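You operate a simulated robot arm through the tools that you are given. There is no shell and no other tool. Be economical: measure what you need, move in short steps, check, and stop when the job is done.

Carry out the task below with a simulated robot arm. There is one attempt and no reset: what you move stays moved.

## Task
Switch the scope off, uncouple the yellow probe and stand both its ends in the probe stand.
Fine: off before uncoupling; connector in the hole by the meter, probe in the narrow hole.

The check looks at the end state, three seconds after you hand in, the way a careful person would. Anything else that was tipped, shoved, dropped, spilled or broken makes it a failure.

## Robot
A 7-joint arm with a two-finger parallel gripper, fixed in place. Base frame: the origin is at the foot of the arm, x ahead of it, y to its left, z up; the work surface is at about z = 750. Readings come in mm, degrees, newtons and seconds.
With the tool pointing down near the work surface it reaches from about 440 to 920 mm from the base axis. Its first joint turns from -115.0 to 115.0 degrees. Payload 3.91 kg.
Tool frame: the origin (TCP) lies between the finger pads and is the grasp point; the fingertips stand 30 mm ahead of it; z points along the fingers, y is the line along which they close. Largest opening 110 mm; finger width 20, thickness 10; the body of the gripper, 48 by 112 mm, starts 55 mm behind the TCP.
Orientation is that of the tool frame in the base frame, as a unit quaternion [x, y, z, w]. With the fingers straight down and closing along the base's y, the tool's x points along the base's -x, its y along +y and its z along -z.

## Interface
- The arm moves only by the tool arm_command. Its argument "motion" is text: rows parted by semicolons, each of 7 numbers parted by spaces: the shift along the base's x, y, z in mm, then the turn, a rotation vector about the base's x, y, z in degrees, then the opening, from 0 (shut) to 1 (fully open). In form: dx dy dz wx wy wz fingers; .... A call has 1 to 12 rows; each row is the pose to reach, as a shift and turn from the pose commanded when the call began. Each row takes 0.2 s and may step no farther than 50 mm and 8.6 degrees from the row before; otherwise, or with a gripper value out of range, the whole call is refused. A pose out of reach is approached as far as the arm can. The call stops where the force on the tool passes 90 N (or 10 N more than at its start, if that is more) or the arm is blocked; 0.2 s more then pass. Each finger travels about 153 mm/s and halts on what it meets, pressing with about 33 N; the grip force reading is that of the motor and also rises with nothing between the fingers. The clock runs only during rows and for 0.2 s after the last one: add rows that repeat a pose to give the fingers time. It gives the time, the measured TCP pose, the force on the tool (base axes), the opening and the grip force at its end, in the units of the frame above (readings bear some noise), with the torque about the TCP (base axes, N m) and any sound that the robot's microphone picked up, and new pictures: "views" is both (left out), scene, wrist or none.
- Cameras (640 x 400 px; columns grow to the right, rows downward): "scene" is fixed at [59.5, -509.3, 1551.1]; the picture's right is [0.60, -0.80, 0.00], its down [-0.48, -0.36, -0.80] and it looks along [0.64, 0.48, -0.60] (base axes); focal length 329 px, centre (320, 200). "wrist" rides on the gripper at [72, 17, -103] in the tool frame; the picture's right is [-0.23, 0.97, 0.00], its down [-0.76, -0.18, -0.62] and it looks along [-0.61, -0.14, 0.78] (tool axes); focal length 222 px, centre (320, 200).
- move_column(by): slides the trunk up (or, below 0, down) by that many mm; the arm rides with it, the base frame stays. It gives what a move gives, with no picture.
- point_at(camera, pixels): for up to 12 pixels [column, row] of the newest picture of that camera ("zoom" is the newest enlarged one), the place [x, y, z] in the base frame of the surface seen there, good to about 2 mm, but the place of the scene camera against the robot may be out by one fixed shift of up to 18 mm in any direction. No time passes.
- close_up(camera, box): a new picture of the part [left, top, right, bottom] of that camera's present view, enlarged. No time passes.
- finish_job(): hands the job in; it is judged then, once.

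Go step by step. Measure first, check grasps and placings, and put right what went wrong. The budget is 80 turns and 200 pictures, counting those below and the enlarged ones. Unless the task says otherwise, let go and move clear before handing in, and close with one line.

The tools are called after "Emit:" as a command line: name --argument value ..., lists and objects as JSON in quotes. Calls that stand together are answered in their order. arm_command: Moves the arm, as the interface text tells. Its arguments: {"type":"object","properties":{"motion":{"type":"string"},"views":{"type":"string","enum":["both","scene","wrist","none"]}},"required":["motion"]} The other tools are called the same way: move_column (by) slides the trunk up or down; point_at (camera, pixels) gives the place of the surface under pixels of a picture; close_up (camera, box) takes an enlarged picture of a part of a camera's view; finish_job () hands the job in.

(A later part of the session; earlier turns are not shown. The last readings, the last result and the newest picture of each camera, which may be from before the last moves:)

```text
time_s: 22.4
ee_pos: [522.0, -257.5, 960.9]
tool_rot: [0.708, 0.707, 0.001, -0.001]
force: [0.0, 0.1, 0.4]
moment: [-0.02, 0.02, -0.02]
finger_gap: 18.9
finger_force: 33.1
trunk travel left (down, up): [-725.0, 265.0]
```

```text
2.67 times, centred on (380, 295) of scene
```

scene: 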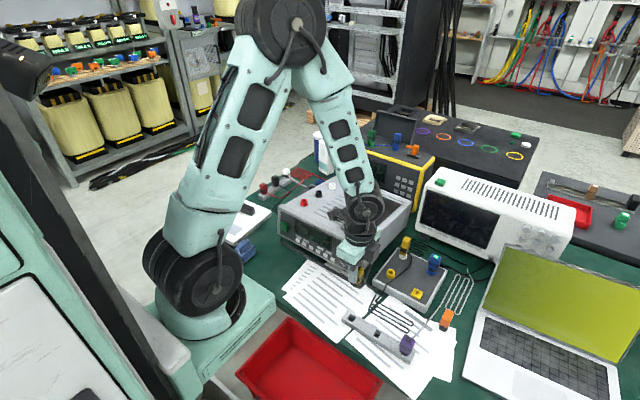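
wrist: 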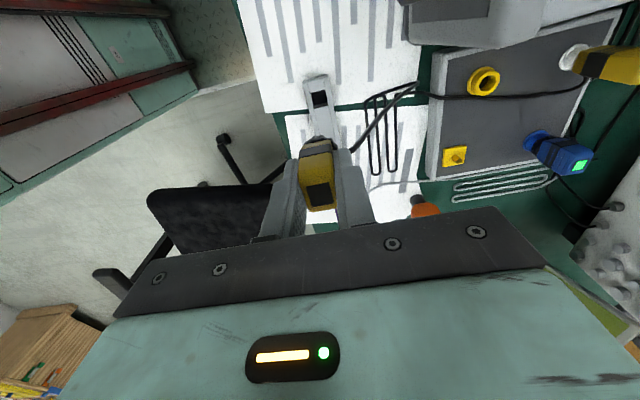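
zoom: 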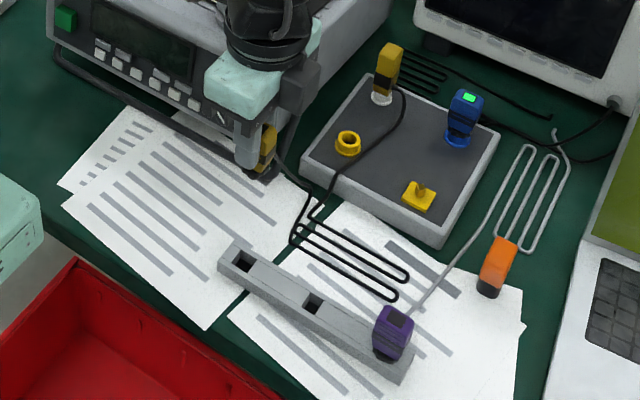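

The connector now faces with its cable toward +x, over (522,−257.5). I'll verify the connector's top centre and tilt, and re-measure the wide hole at (319,99) from this view.

Emit:
close_up --camera "wrist" --box '[270, 70, 370, 220]'

Emit:
point_at --camera "wrist" --pixels '[[319, 195], [308, 188], [329, 184], [320, 207], [306, 198], [333, 196], [314, 92], [326, 92], [313, 105], [327, 106], [320, 82]]'

Emit:
close_up --camera "scene" --box '[340, 235, 400, 300]'

```text
2.67 times, centred on (320, 145) of wrist
```

zoom: 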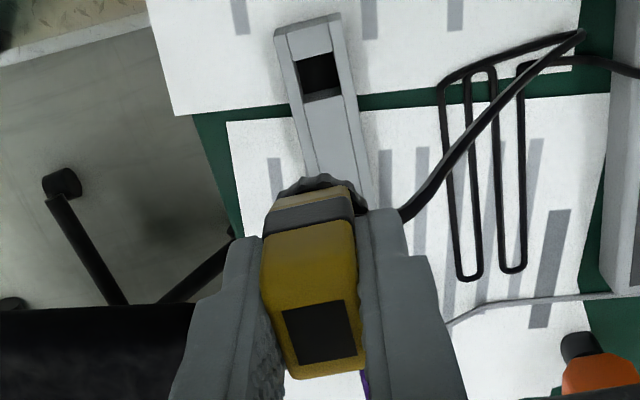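

```text
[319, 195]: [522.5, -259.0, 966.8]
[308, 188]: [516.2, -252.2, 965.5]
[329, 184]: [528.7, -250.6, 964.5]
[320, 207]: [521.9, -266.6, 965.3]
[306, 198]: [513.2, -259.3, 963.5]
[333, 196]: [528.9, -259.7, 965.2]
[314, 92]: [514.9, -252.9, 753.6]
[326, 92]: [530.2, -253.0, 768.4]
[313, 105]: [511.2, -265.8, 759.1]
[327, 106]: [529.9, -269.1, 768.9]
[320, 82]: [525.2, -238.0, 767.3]
```

```text
6.15 times, centred on (370, 268) of scene
```

zoom: 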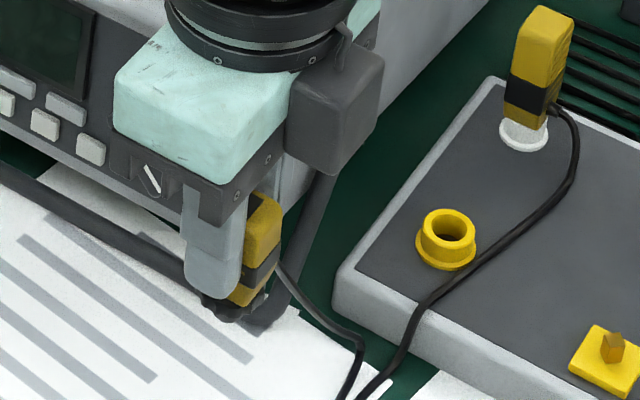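

The connector's top is at (522.5,−258.7) and the hole centre at (521,−257.7), so I'll shift by (−1.5, +1). Then I'll lower until just above the stand and check again.

Emit:
arm_command --motion "-1.5 1 -40 0 0 0 0; -1.5 1 -80 0 0 0 0; -1.5 1 -112 0 0 0 0; -1.5 1 -112 0 0 0 0"

Emit:
close_up --camera "scene" --box '[320, 275, 400, 345]'

Emit:
close_up --camera "wrist" --box '[270, 90, 370, 220]'

```text
time_s: 23.4
ee_pos: [519.8, -257.3, 847.0]
tool_rot: [0.707, 0.707, 0.0, 0.0]
force: [-0.3, -0.4, 0.3]
moment: [0.02, -0.03, -0.01]
finger_gap: 19.0
finger_force: 33.5
trunk travel left (down, up): [-725.0, 265.0]
```

scene: 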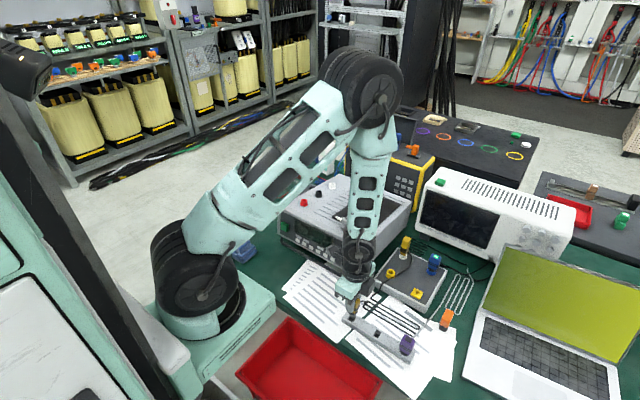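
wrist: 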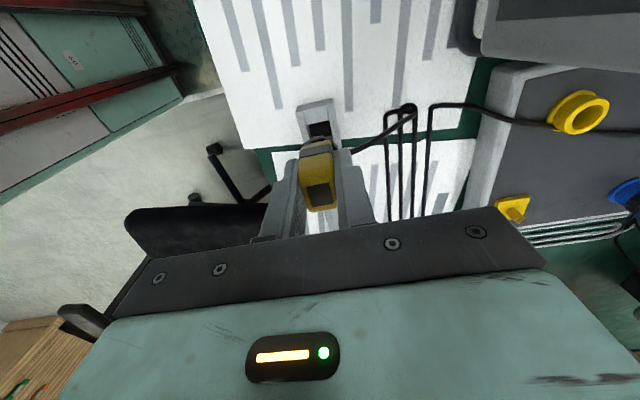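

```text
5.71 times, centred on (360, 310) of scene
```

zoom: 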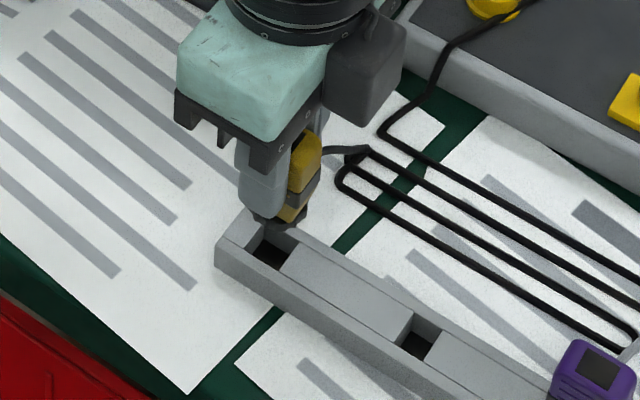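

```text
3.08 times, centred on (320, 155) of wrist
```

zoom: 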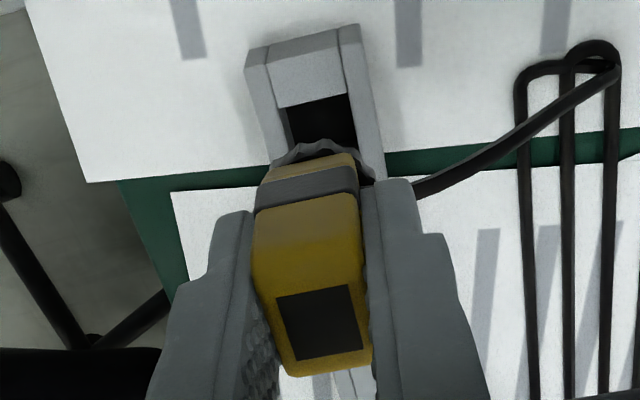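

The ring is just above the hole. I'll re-measure the alignment from here.

Emit:
point_at --camera "zoom" --pixels '[[320, 322], [262, 362], [370, 350], [278, 108], [348, 95], [290, 148], [355, 135], [300, 230], [270, 155], [345, 150], [300, 185], [250, 60]]'

Emit:
point_at --camera "wrist" --pixels '[[319, 195], [310, 200], [328, 200], [320, 206], [318, 150], [317, 143], [309, 141], [325, 139]]'

```text
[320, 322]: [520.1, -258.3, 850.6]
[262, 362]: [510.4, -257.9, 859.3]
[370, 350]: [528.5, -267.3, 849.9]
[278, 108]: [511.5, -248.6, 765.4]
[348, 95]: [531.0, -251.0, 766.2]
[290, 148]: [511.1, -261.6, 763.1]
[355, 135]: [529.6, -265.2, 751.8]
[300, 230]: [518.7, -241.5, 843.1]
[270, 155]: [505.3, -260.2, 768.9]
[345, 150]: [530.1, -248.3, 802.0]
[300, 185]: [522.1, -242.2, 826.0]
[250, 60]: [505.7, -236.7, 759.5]
```

```text
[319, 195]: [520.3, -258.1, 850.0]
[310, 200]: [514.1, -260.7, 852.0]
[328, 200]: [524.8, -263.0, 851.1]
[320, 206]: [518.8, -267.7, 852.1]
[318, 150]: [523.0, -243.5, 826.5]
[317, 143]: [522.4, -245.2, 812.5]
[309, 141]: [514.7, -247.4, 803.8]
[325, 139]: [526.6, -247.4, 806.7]
```

The body's LED may not be centred over the plug, so I'll use the empty yellow socket at (579,112) to find the plug axis relative to the LED. I'll also look at how the purple connector sits.

Emit:
close_up --camera "wrist" --box '[530, 70, 640, 150]'

Emit:
close_up --camera "scene" --box '[390, 325, 430, 365]'

Emit:
point_at --camera "wrist" --pixels '[[562, 108], [570, 94], [582, 122], [598, 104], [605, 92], [606, 101], [575, 131], [552, 115], [578, 110]]'

```text
5.00 times, centred on (585, 110) of wrist
```

zoom: 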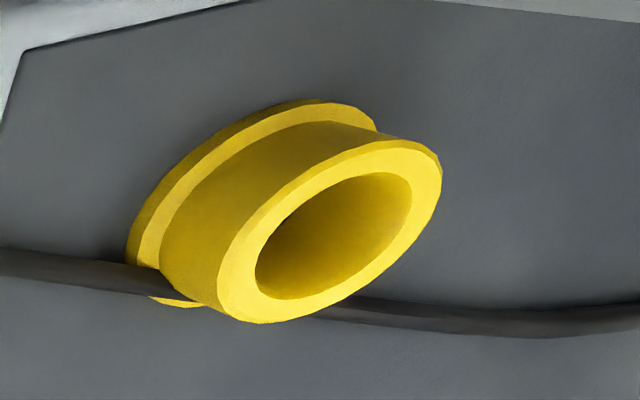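

```text
10.00 times, centred on (410, 345) of scene
```

zoom: 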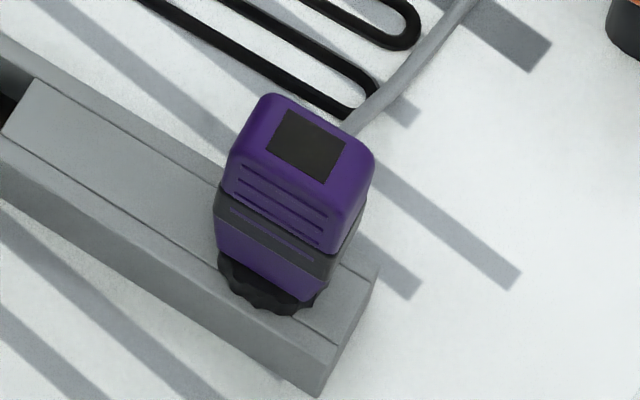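

```text
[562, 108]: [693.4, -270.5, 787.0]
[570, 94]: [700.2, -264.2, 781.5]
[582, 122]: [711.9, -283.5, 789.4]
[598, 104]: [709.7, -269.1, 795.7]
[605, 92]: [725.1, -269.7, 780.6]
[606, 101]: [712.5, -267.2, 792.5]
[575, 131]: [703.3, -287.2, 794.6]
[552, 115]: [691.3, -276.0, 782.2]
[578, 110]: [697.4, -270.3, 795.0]
```

The purple connector's knurled ring rests on the stand top, with a smaller plug inside the hole, so there is clearance. I'll measure the socket rim for the plug axis.

Emit:
point_at --camera "wrist" --pixels '[[615, 106], [577, 128], [608, 101], [586, 132], [607, 118], [585, 115], [600, 124], [593, 107]]'

```text
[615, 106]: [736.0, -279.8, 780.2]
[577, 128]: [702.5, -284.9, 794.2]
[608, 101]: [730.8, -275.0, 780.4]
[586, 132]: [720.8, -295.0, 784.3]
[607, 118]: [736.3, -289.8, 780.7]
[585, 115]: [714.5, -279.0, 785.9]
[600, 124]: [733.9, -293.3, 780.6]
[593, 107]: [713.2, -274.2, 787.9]
```

My pixel mapping was off. The rim centre should be near (587,117), so I'll re-measure.

Emit:
point_at --camera "wrist" --pixels '[[606, 106], [568, 129], [599, 101], [580, 132], [602, 113], [571, 119], [585, 107], [593, 123]]'

```text
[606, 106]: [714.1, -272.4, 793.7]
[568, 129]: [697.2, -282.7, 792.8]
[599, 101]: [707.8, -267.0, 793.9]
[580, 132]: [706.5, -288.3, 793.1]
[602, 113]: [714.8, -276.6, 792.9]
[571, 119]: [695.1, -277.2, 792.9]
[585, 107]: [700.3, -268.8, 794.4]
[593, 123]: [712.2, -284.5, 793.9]
```

The plug axis coincides with the LED centre, now at (520.2,−258.2), which is good against the hole at (521,−257.7). I'll lower to seat the ring on the stand at TCP z ≈ 815.

Emit:
arm_command --motion "0.5 0.3 -10 0 0 0 0; 0.5 0.3 -20 0 0 0 0; 0.5 0.3 -26 0 0 0 0; 0.5 0.3 -30 0 0 0 0; 0.5 0.3 -32 0 0 0 0; 0.5 0.3 -32 0 0 0 0"

Emit:
close_up --camera "scene" --box '[330, 285, 400, 345]'

Emit:
close_up --camera "wrist" --box '[260, 110, 380, 220]'

```text
time_s: 24.8
ee_pos: [520.7, -255.1, 815.8]
tool_rot: [0.707, 0.707, 0.001, -0.001]
force: [-0.1, -1.0, 0.1]
moment: [-0.03, 0.03, -0.03]
finger_gap: 19.0
finger_force: 32.9
trunk travel left (down, up): [-725.0, 265.0]
```

scene: 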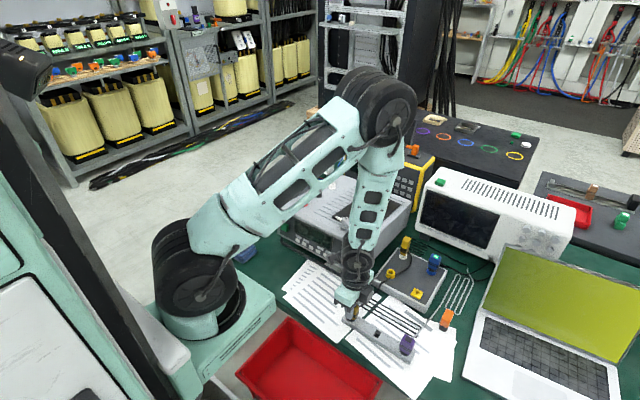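
wrist: 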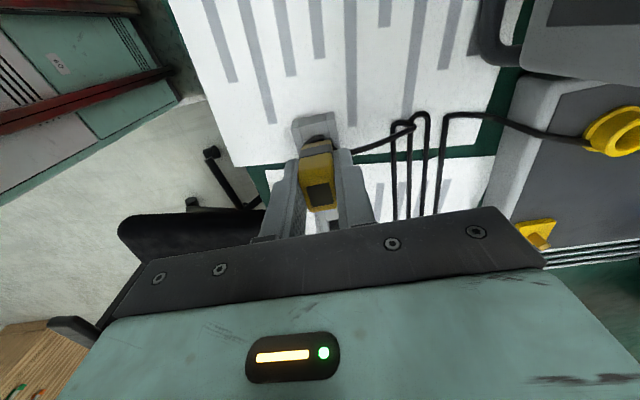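

```text
6.67 times, centred on (365, 315) of scene
```

zoom: 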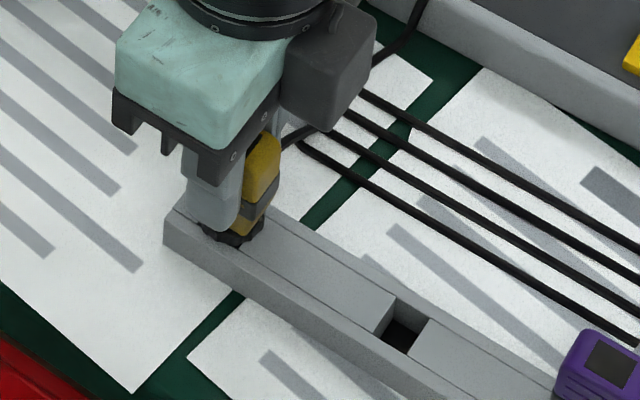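

```text
3.64 times, centred on (320, 165) of wrist
```

zoom: 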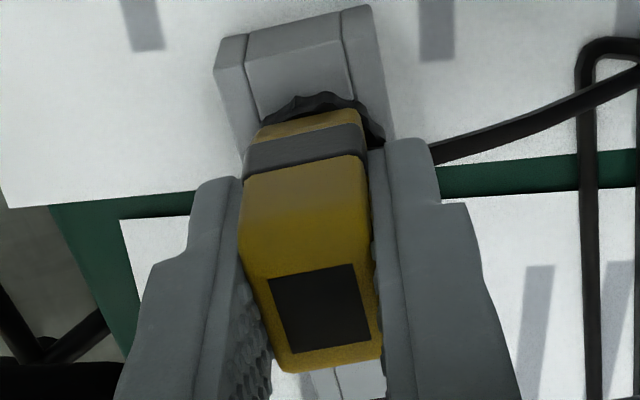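

No contact force yet and the ring appears to be at the stand top. I'll lower a few more millimetres to confirm seating.

Emit:
arm_command --motion "0 0 -1 0 0 0 0; 0 0 -2 0 0 0 0; 0 0 -3 0 0 0 0; 0 0 -3 0 0 0 0" --views "none"

Emit:
close_up --camera "wrist" --box '[260, 110, 380, 220]'

Emit:
point_at --camera "wrist" --pixels '[[320, 195], [310, 128], [318, 127], [316, 137], [318, 141]]'

```text
time_s: 25.8
ee_pos: [520.3, -256.1, 814.1]
tool_rot: [0.708, 0.707, -0.001, 0.001]
force: [-0.3, -0.8, 31.6]
moment: [-0.02, 0.05, -0.05]
finger_gap: 19.3
finger_force: 32.8
trunk travel left (down, up): [-725.0, 265.0]
```

```text
3.64 times, centred on (320, 165) of wrist
```

zoom: 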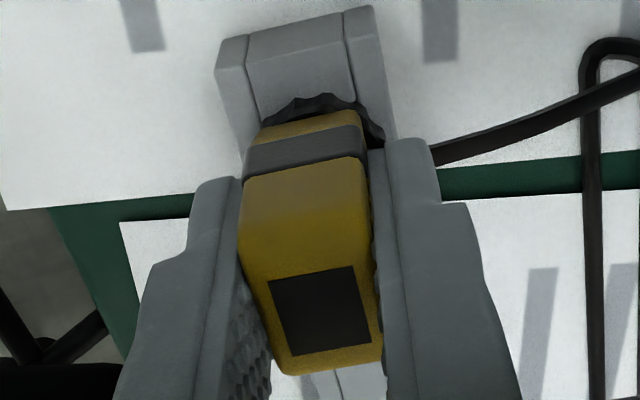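

```text
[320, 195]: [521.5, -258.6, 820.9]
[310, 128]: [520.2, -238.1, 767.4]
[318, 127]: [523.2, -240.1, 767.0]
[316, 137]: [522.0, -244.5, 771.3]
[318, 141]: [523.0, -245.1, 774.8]
```

The connector is seated, with 32 N contact and its top at 821, matching the purple one. I'll relieve the pressure, open and rise.

Emit:
arm_command --motion "0 0 2 0 0 0 0; 0 0 2 0 0 0 0.4; 0 0 2 0 0 0 0.4; 0 0 15 0 0 0 0.4; 0 0 40 0 0 0 0.4; 0 0 85 0 0 0 0.4; 0 0 130 0 0 0 0.4; 0 0 130 0 0 0 0.4"

Emit:
close_up --camera "scene" --box '[320, 230, 440, 360]'

```text
time_s: 27.6
ee_pos: [517.7, -257.1, 944.4]
tool_rot: [0.708, 0.706, 0.0, 0.0]
force: [-0.2, -0.3, -0.2]
moment: [-0.01, 0.04, 0.0]
finger_gap: 43.9
finger_force: 0.0
trunk travel left (down, up): [-725.0, 265.0]
```

scene: 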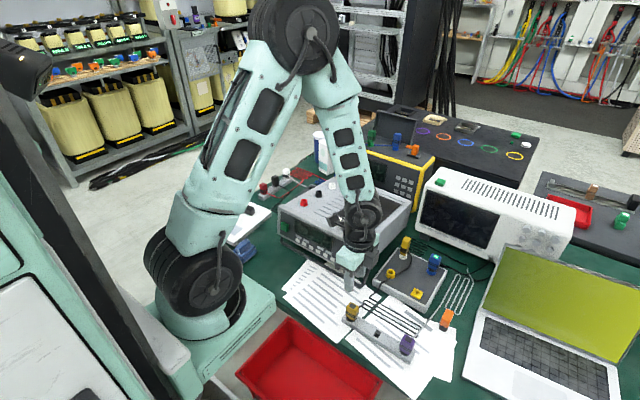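
wrist: 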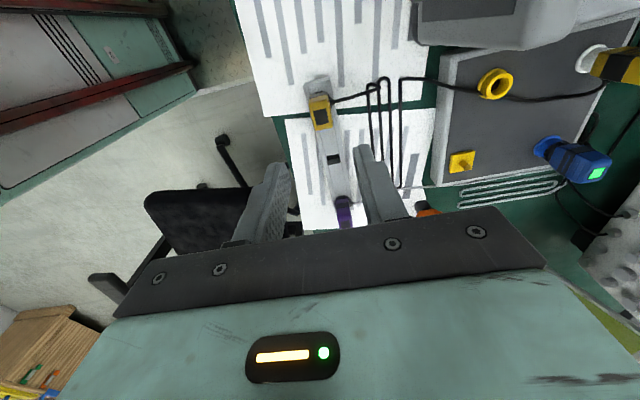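

```text
3.08 times, centred on (380, 295) of scene
```

zoom: 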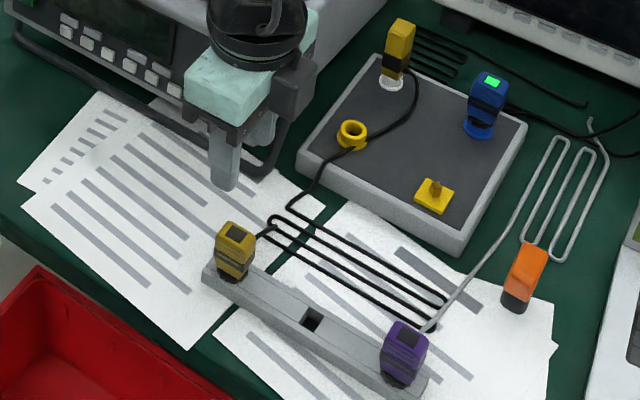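

The yellow connector now stands in the wide hole like the purple one. Next is the probe end in the white socket; I'll turn back to yaw +90 and move above it.

Emit:
arm_command --motion "20 -2 20 0 0 8.2 0.4; 40 -4 20 0 0 16.4 0.4; 60 -6 20 0 0 24.6 0.4; 80 -8 20 0 0 32.8 0.4; 100 -10 20 0 0 41 0.4; 120 -12 20 0 0 49.2 0.4; 140 -14 20 0 0 57.4 0.4; 160 -16 20 0 0 65.6 0.4; 170 -18 20 0 0 73.8 0.4; 180 -20 20 0 0 82 0.4; 180 -20 20 0 0 90 0.4; 180 -20 20 0 0 90 0.4"

Emit:
close_up --camera "wrist" --box '[280, 120, 380, 230]'

Emit:
close_up --camera "scene" --box '[390, 230, 425, 260]'

```text
time_s: 30.2
ee_pos: [699.9, -275.2, 964.1]
tool_rot: [-0.001, 1.0, 0.0, 0.0]
force: [-0.2, -0.4, -0.3]
moment: [0.01, -0.02, -0.02]
finger_gap: 43.6
finger_force: 0.0
trunk travel left (down, up): [-725.0, 265.0]
```

scene: 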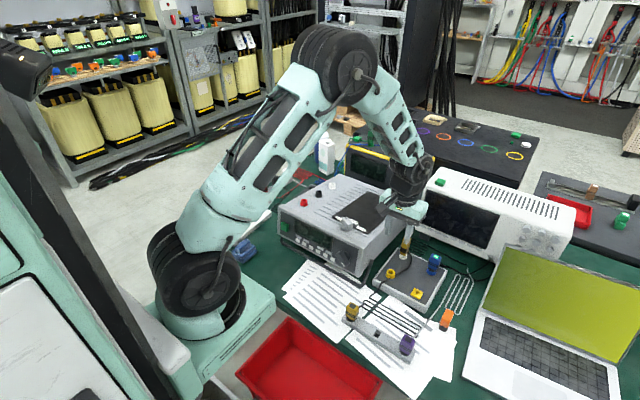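
wrist: 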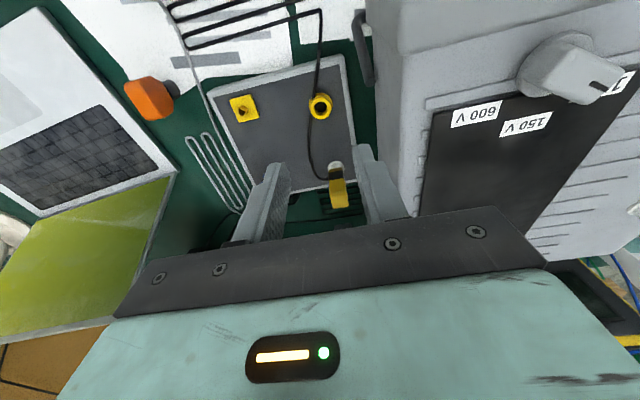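

```text
3.64 times, centred on (330, 175) of wrist
```

zoom: 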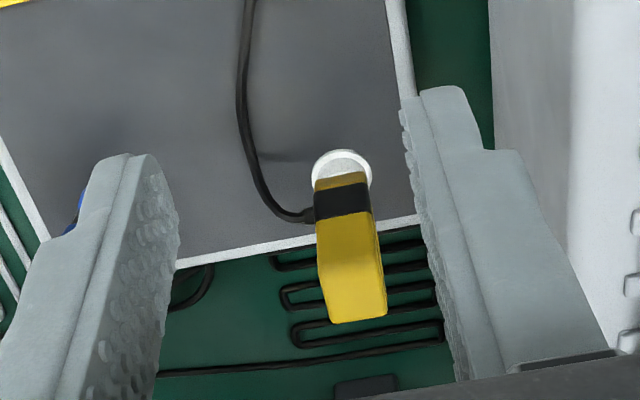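

```text
13.33 times, centred on (408, 245) of scene
```

zoom: 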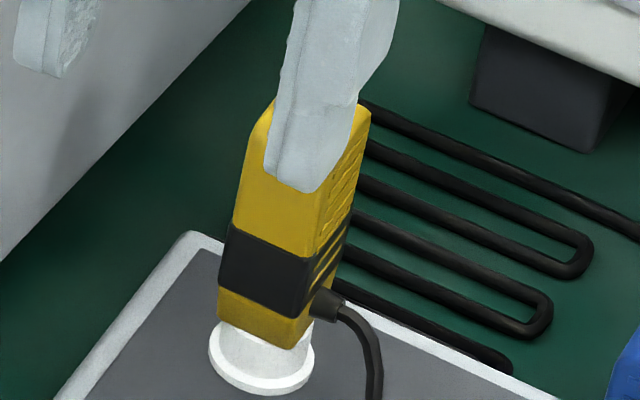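

The probe's cable leaves on its −y side at (308,215) of the zoom. I'll measure its faces, then carry on the turn to yaw +90.

Emit:
point_at --camera "wrist" --pixels '[[330, 184], [344, 183], [338, 183], [332, 205], [345, 204], [336, 198], [340, 207], [333, 175], [342, 174], [338, 163], [329, 180]]'

Emit:
arm_command --motion "20 0 0 0 0 8.2 0.4; 40 0 0 0 0 16.4 0.4; 60 0 0 0 0 24.6 0.4; 80 0 0 0 0 32.8 0.4; 90 0 0 0 0 41 0.4; 92 0 0 0 0 49.2 0.4; 93 0 0 0 0 57.4 0.4; 93 0 0 0 0 65.6 0.4; 93 0 0 0 0 73.8 0.4; 93 0 0 0 0 82 0.4; 93 0 0 0 0 90 0.4; 93 0 0 0 0 90 0.4"

Emit:
close_up --camera "wrist" --box '[270, 80, 370, 180]'

```text
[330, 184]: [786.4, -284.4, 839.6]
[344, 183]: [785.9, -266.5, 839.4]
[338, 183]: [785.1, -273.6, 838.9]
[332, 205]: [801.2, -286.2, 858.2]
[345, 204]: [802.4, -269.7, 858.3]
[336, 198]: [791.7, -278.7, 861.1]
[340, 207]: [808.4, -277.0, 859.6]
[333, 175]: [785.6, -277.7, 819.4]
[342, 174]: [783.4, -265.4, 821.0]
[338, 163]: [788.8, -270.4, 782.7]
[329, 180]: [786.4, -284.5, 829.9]
```

```text
time_s: 32.8
ee_pos: [792.4, -276.6, 963.5]
tool_rot: [0.707, -0.707, -0.001, 0.001]
force: [-0.2, 0.0, -0.9]
moment: [0.01, 0.02, -0.02]
finger_gap: 43.9
finger_force: 0.1
trunk travel left (down, up): [-725.0, 265.0]
```

scene: 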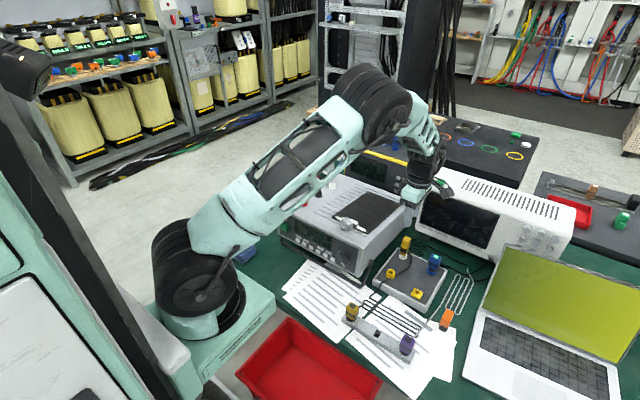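
wrist: 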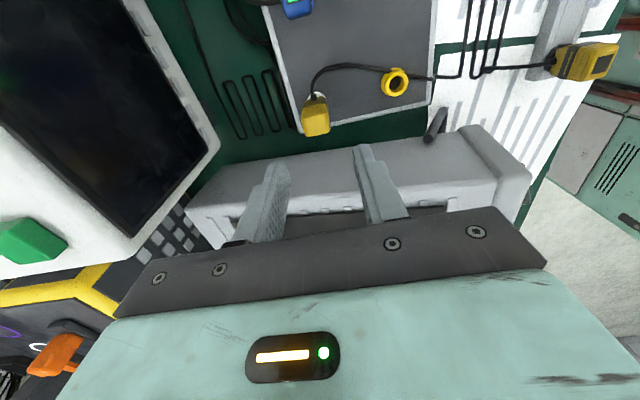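

```text
4.00 times, centred on (320, 130) of wrist
```

zoom: 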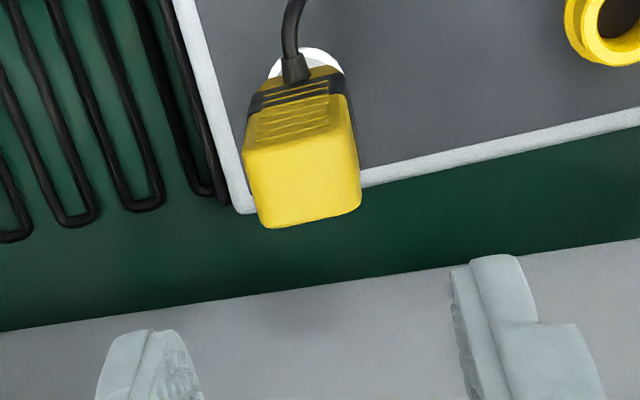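

The probe top is at (313,118) in this view. I'll measure its top corners.

Emit:
point_at --camera "zoom" --pixels '[[252, 155], [345, 135], [358, 205], [272, 222], [305, 180], [297, 70], [250, 190], [357, 180], [300, 120], [310, 215]]'

```text
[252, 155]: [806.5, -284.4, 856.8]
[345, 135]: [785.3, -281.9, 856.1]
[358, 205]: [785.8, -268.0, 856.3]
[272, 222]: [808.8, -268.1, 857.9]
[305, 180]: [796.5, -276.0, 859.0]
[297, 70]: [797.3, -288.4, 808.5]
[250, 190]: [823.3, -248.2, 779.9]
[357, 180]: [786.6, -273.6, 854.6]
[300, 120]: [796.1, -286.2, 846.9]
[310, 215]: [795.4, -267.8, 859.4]
```

The probe body is centred at (797,−276.5), 24×19 mm, top at 859. I'll descend to z≈838, straddling along x, and close.

Emit:
arm_command --motion "4 0 -40 0 0 0 0.4; 4 0 -80 0 0 0 0.4; 4 0 -110 0 0 0 0.4; 4 0 -125 0 0 0 0.4; 4 0 -125 0 0 0 0.4; 4 0 -125 0 0 0 0; 4 0 -125 0 0 0 0; 4 0 -125 0 0 0 0"

Emit:
close_up --camera "wrist" --box '[260, 110, 380, 230]'

```text
time_s: 34.6
ee_pos: [796.4, -277.9, 838.6]
tool_rot: [-0.707, 0.707, 0.0, 0.001]
force: [-0.5, -0.2, 0.2]
moment: [-0.01, -0.02, 0.04]
finger_gap: 24.9
finger_force: 33.0
trunk travel left (down, up): [-725.0, 265.0]
```

scene: 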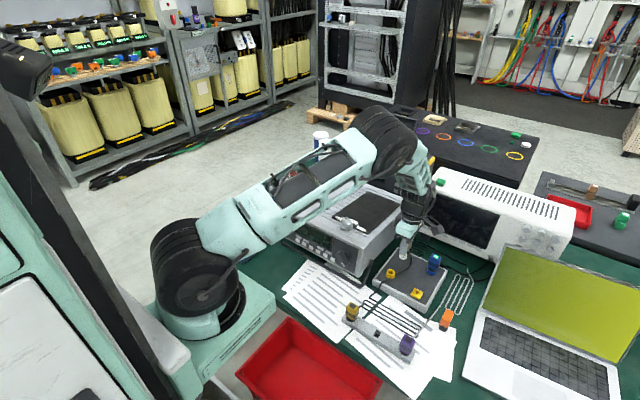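
wrist: 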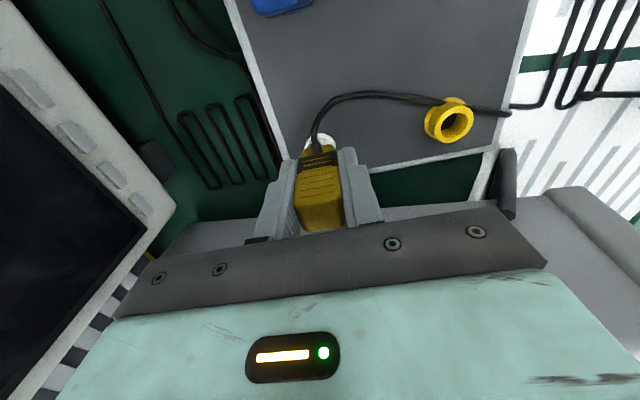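

```text
3.33 times, centred on (320, 170) of wrist
```

zoom: 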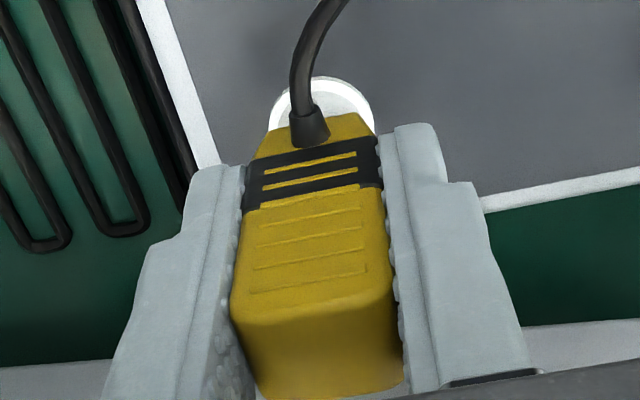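

The probe is firmly gripped, with a 24.9 mm gap and no side load. I'll lift it straight out.

Emit:
arm_command --motion "0 0 4 0 0 0 0; 0 0 10 0 0 0 0; 0 0 25 0 0 0 0; 0 0 45 0 0 0 0; 0 0 70 0 0 0 0; 0 0 95 0 0 0 0; 0 0 95 0 0 0 0"

Emit:
close_up --camera "scene" --box '[385, 200, 445, 260]'

Emit:
close_up --camera "wrist" --box '[260, 70, 380, 230]'

```text
time_s: 36.2
ee_pos: [797.7, -276.1, 933.3]
tool_rot: [-0.707, 0.707, 0.0, 0.0]
force: [-0.1, -0.1, 0.1]
moment: [0.01, 0.0, 0.0]
finger_gap: 24.8
finger_force: 32.3
trunk travel left (down, up): [-725.0, 265.0]
```

scene: 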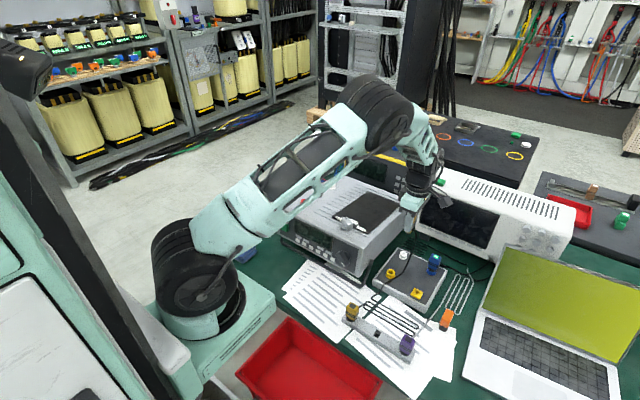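
wrist: 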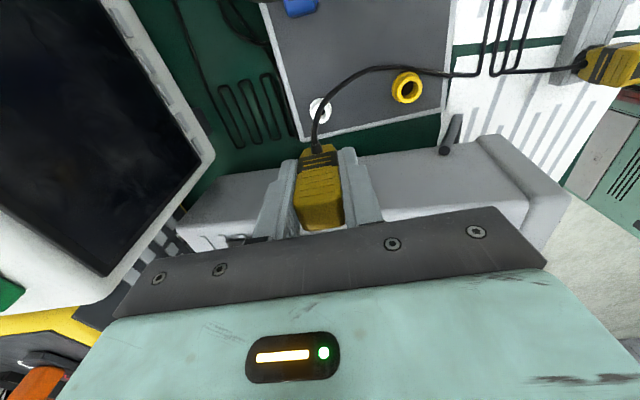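

```text
6.67 times, centred on (415, 230) of scene
```

zoom: 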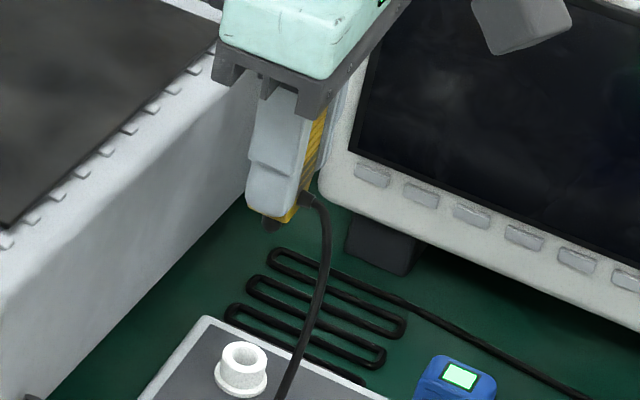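

```text
2.50 times, centred on (320, 150) of wrist
```

zoom: 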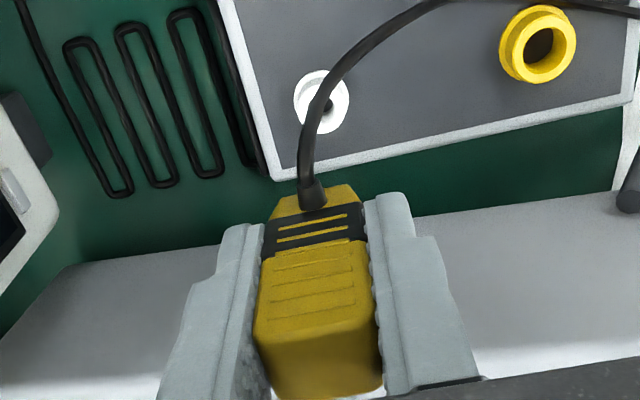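

The probe came out cleanly; its tip is a small dark nub at (272,222) of the zoom. I'll carry it over the narrow hole, turning +90° so that its cable faces the coil on the +x side.

Emit:
arm_command --motion "-20 -3 15 0 0 8.2 0; -45 -8 15 0 0 16.4 0; -70 -13 15 0 0 24.6 0; -95 -18 15 0 0 32.8 0; -120 -23 15 0 0 41 0; -145 -28 15 0 0 49.2 0; -170 -33 15 0 0 57.4 0; -195 -40 15 0 0 65.6 0; -220 -46 15 0 0 73.8 0; -248 -52 15 0 0 82 0; -276 -58 15 0 0 90 0; -276 -58 15 0 0 90 0"

Emit:
close_up --camera "scene" --box '[330, 230, 450, 350]'

```text
time_s: 38.8
ee_pos: [521.0, -333.1, 949.2]
tool_rot: [1.0, 0.001, -0.001, 0.0]
force: [0.0, -0.2, -1.2]
moment: [-0.01, -0.03, 0.0]
finger_gap: 24.9
finger_force: 33.1
trunk travel left (down, up): [-725.0, 265.0]
```

scene: 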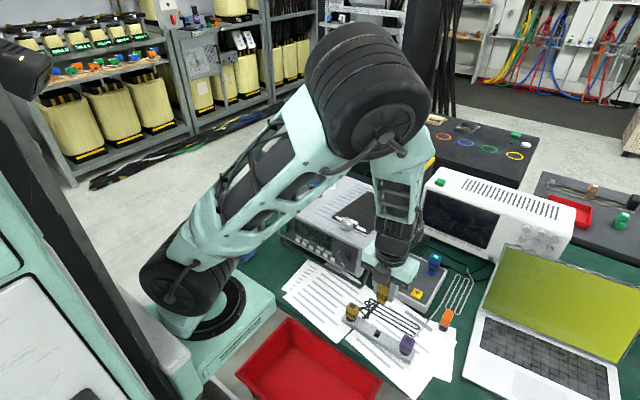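
wrist: 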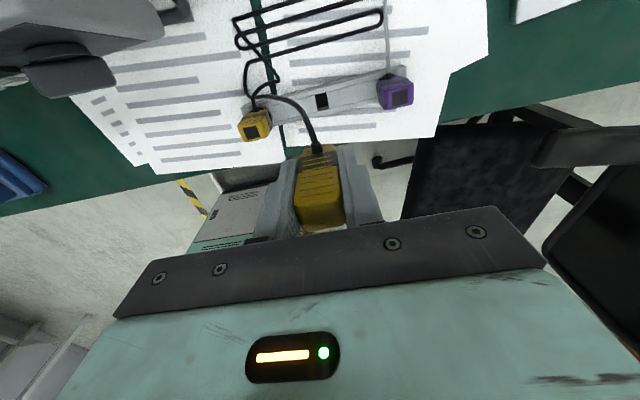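

```text
3.33 times, centred on (390, 290) of scene
```

zoom: 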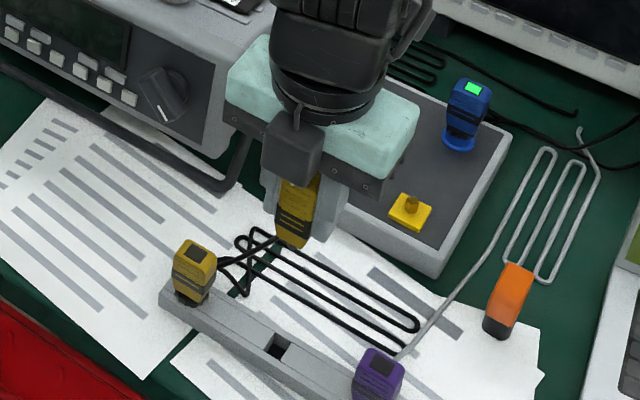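

The probe is above the narrow hole with its cable toward +x. I'll zoom in to check the nub against the hole, and re-measure both.

Emit:
close_up --camera "scene" --box '[365, 275, 405, 345]'

Emit:
close_up --camera "wrist" --box '[270, 70, 380, 240]'

Emit:
point_at --camera "wrist" --pixels '[[321, 200], [302, 208], [342, 200], [308, 170], [332, 166], [316, 97], [328, 95], [316, 109], [329, 106], [305, 228]]'

```text
5.71 times, centred on (385, 310) of scene
```

zoom: 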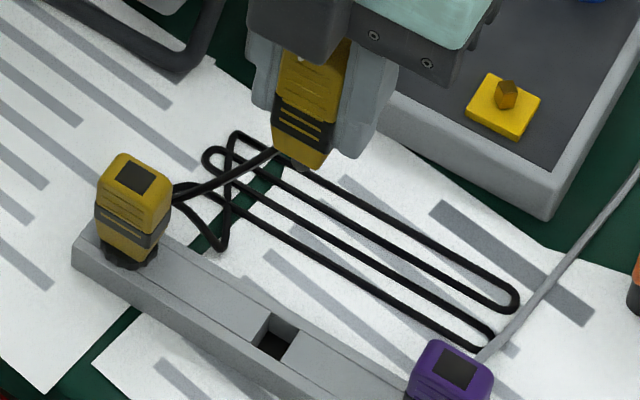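

```text
2.35 times, centred on (325, 155) of wrist
```

zoom: 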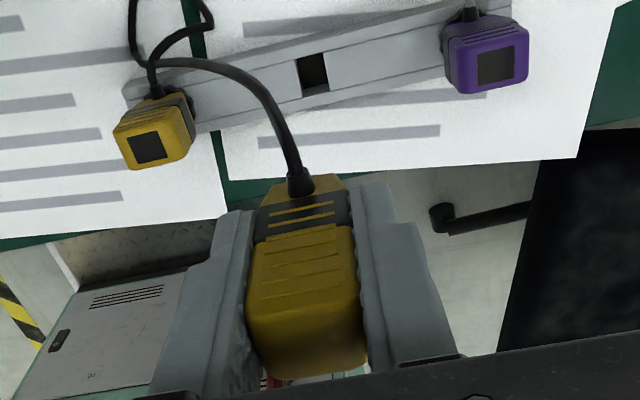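

```text
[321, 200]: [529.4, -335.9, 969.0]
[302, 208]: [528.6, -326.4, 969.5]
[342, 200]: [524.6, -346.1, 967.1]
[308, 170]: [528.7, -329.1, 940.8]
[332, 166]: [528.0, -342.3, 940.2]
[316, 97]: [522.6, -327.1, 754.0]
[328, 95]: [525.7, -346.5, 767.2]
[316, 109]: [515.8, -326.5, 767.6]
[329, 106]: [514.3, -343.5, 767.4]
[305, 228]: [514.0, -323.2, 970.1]
```

The probe body is centred about (520,−335), matching the hole at (521,−334.5). I'll lower to just above the hole and recheck.

Emit:
arm_command --motion "0.5 0 -40 0 0 0 0; 0.5 0 -80 0 0 0 0; 0.5 0 -108 0 0 0 0; 0.5 0 -108 0 0 0 0"

Emit:
close_up --camera "scene" --box '[360, 300, 410, 350]'

Emit:
close_up --camera "wrist" --box '[280, 100, 360, 180]'

```text
time_s: 39.8
ee_pos: [523.1, -332.2, 840.5]
tool_rot: [1.0, 0.0, 0.0, 0.0]
force: [0.3, 0.0, -0.3]
moment: [0.04, -0.01, 0.04]
finger_gap: 25.1
finger_force: 33.2
trunk travel left (down, up): [-725.0, 265.0]
```

scene: 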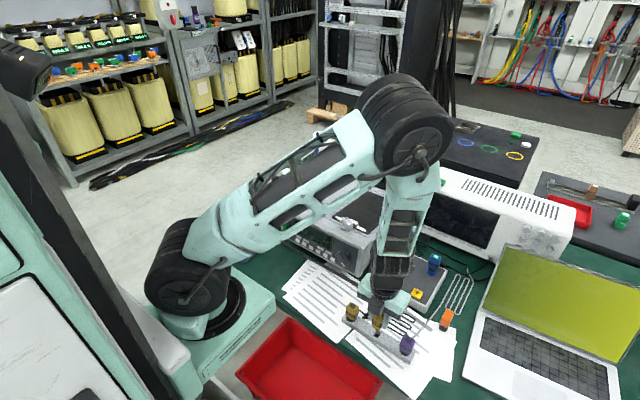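
wrist: 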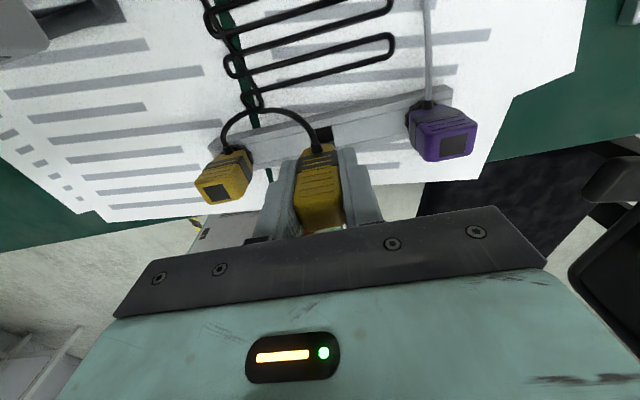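

```text
8.00 times, centred on (385, 325) of scene
```

zoom: 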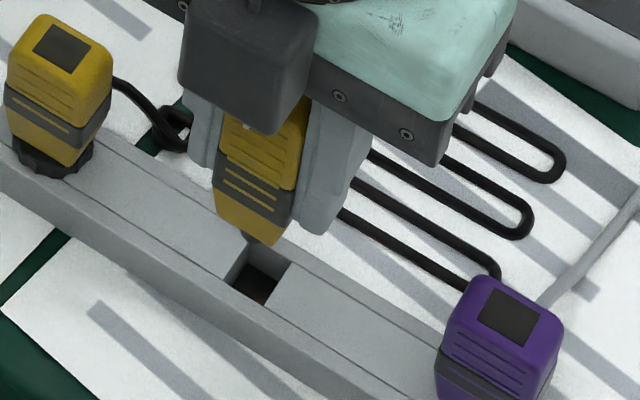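

```text
5.00 times, centred on (320, 140) of wrist
```

zoom: 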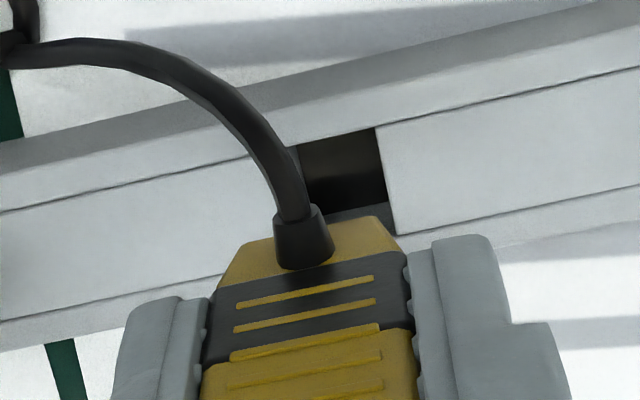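

The nub is near the hole but I want to verify y precisely. I'll measure hole edges and body edges in this view.

Emit:
point_at --camera "zoom" --pixels '[[370, 135], [392, 130], [385, 190], [400, 185], [300, 165], [290, 148], [335, 300], [245, 260], [395, 245], [212, 320], [405, 285], [310, 250]]'

Emit:
point_at --camera "wrist" --pixels '[[303, 226], [343, 222], [300, 215], [342, 205], [322, 210], [322, 226]]'

```text
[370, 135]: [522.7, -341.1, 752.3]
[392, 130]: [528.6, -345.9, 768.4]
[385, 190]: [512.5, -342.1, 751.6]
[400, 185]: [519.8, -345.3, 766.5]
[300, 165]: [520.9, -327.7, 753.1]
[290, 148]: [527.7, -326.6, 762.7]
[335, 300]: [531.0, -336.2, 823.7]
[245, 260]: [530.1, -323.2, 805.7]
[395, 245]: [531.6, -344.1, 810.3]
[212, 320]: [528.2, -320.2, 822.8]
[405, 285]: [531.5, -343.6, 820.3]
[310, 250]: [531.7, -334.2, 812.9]
```

```text
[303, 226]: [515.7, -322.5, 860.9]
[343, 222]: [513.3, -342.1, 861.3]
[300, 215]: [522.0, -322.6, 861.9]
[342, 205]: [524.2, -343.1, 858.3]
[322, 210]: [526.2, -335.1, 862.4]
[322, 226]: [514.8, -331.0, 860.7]
```

The body centre is (521.5,−333) and the hole centre (521,−335), so I'll shift −1.7 in y and lower gradually.

Emit:
arm_command --motion "-0.5 -1.7 0 0 0 0 0; -0.5 -1.7 -8 0 0 0 0; -0.5 -1.7 -14 0 0 0 0; -0.5 -1.7 -18 0 0 0 0; -0.5 -1.7 -18 0 0 0 0"

Emit:
close_up --camera "scene" --box '[360, 300, 410, 350]'

Emit:
close_up --camera "wrist" --box '[280, 100, 360, 180]'

```text
time_s: 41.0
ee_pos: [521.0, -334.8, 823.9]
tool_rot: [1.0, 0.0, 0.0, -0.001]
force: [0.0, 0.8, 0.1]
moment: [0.03, -0.02, 0.01]
finger_gap: 24.9
finger_force: 32.9
trunk travel left (down, up): [-725.0, 265.0]
```

scene: 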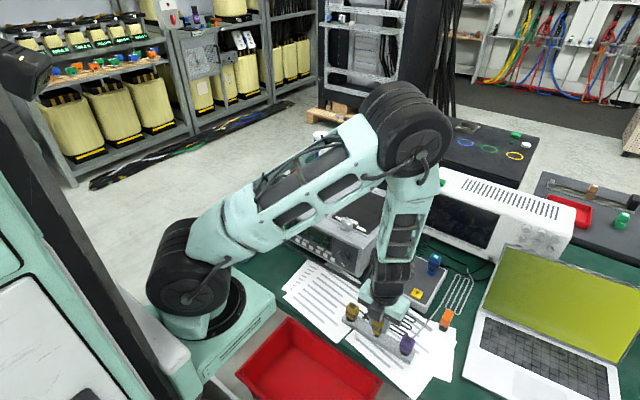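
wrist: 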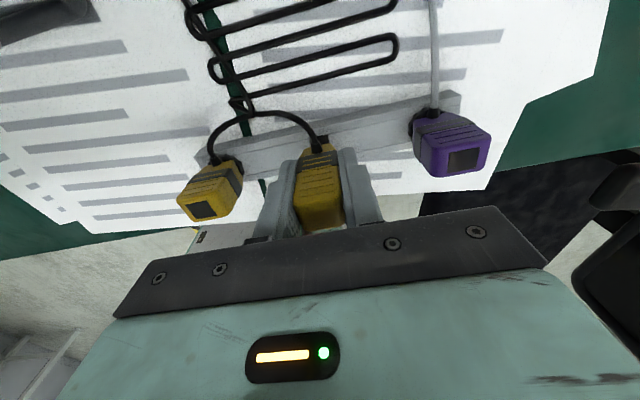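

```text
8.00 times, centred on (385, 325) of scene
```

zoom: 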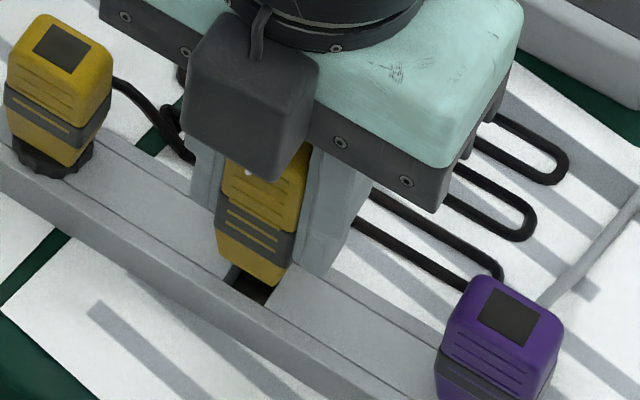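

```text
5.00 times, centred on (320, 140) of wrist
```

zoom: 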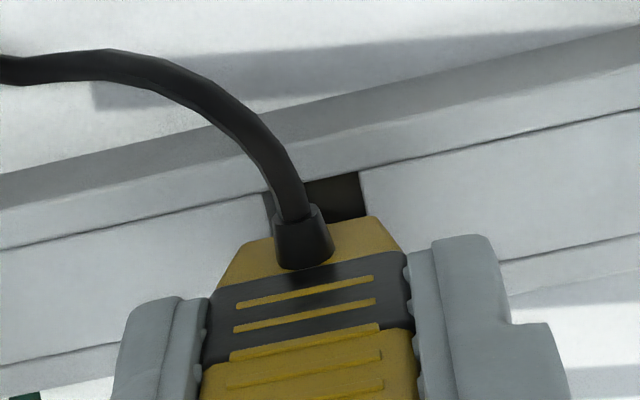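

The nub is entering the hole with no side force and the gap in the stand is centred under the body. I'll continue down to seating.

Emit:
arm_command --motion "0 0 -4 0 0 0 0; 0 0 -8 0 0 0 0; 0 0 -10 0 0 0 0; 0 0 -10 0 0 0 0"

Emit:
close_up --camera "scene" --box '[360, 300, 410, 350]'

Emit:
close_up --camera "wrist" --box '[280, 100, 360, 180]'

```text
time_s: 42.0
ee_pos: [521.3, -336.2, 812.6]
tool_rot: [1.0, -0.001, 0.0, 0.001]
force: [-0.7, 0.7, -1.0]
moment: [-0.01, 0.0, 0.0]
finger_gap: 25.1
finger_force: 33.2
trunk travel left (down, up): [-725.0, 265.0]
```

scene: 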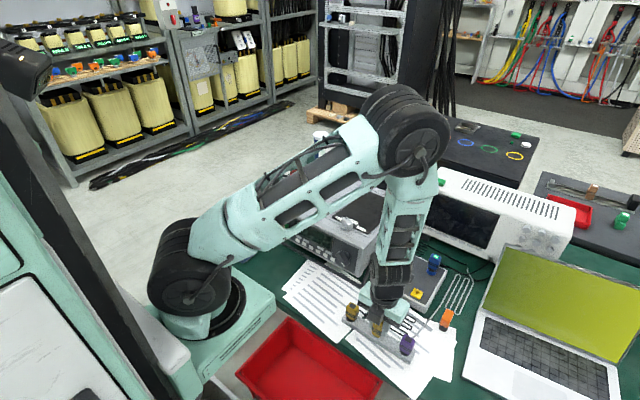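
wrist: 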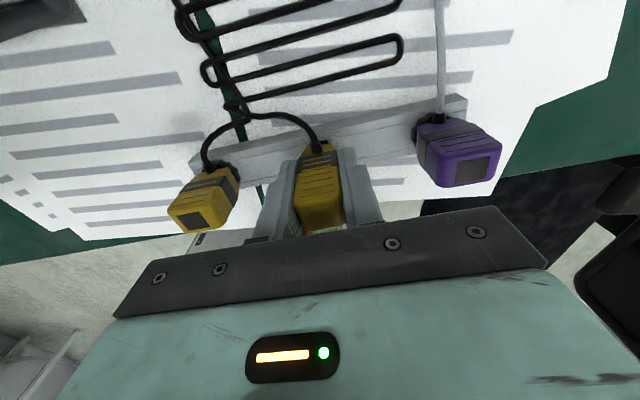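

```text
8.00 times, centred on (385, 325) of scene
```

zoom: 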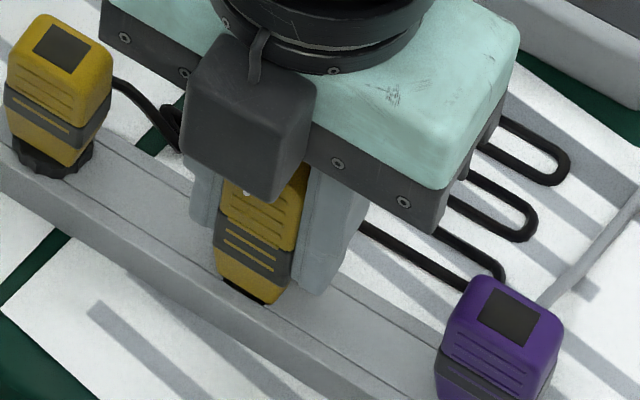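

```text
5.00 times, centred on (320, 140) of wrist
```

zoom: 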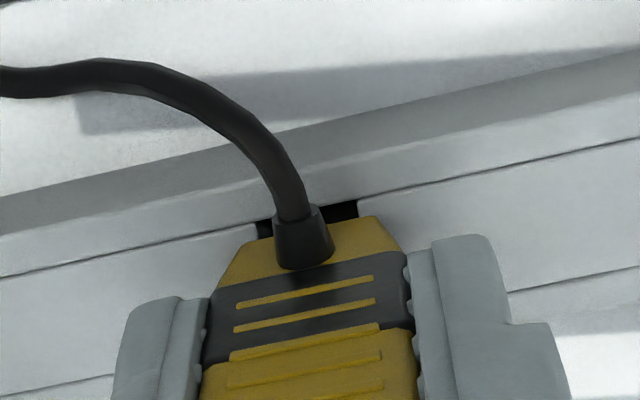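

Still no contact and the body is slightly above the stand top. I'll lower a few more millimetres.

Emit:
arm_command --motion "0 0 -2 0 0 0 0; 0 0 -4 0 0 0 0; 0 0 -4 0 0 0 0" --views "none"

```text
time_s: 42.8
ee_pos: [521.4, -334.8, 809.5]
tool_rot: [1.0, 0.0, 0.001, 0.0]
force: [0.4, 1.9, 30.0]
moment: [0.05, 0.18, 0.01]
finger_gap: 24.7
finger_force: 32.9
trunk travel left (down, up): [-725.0, 265.0]
```

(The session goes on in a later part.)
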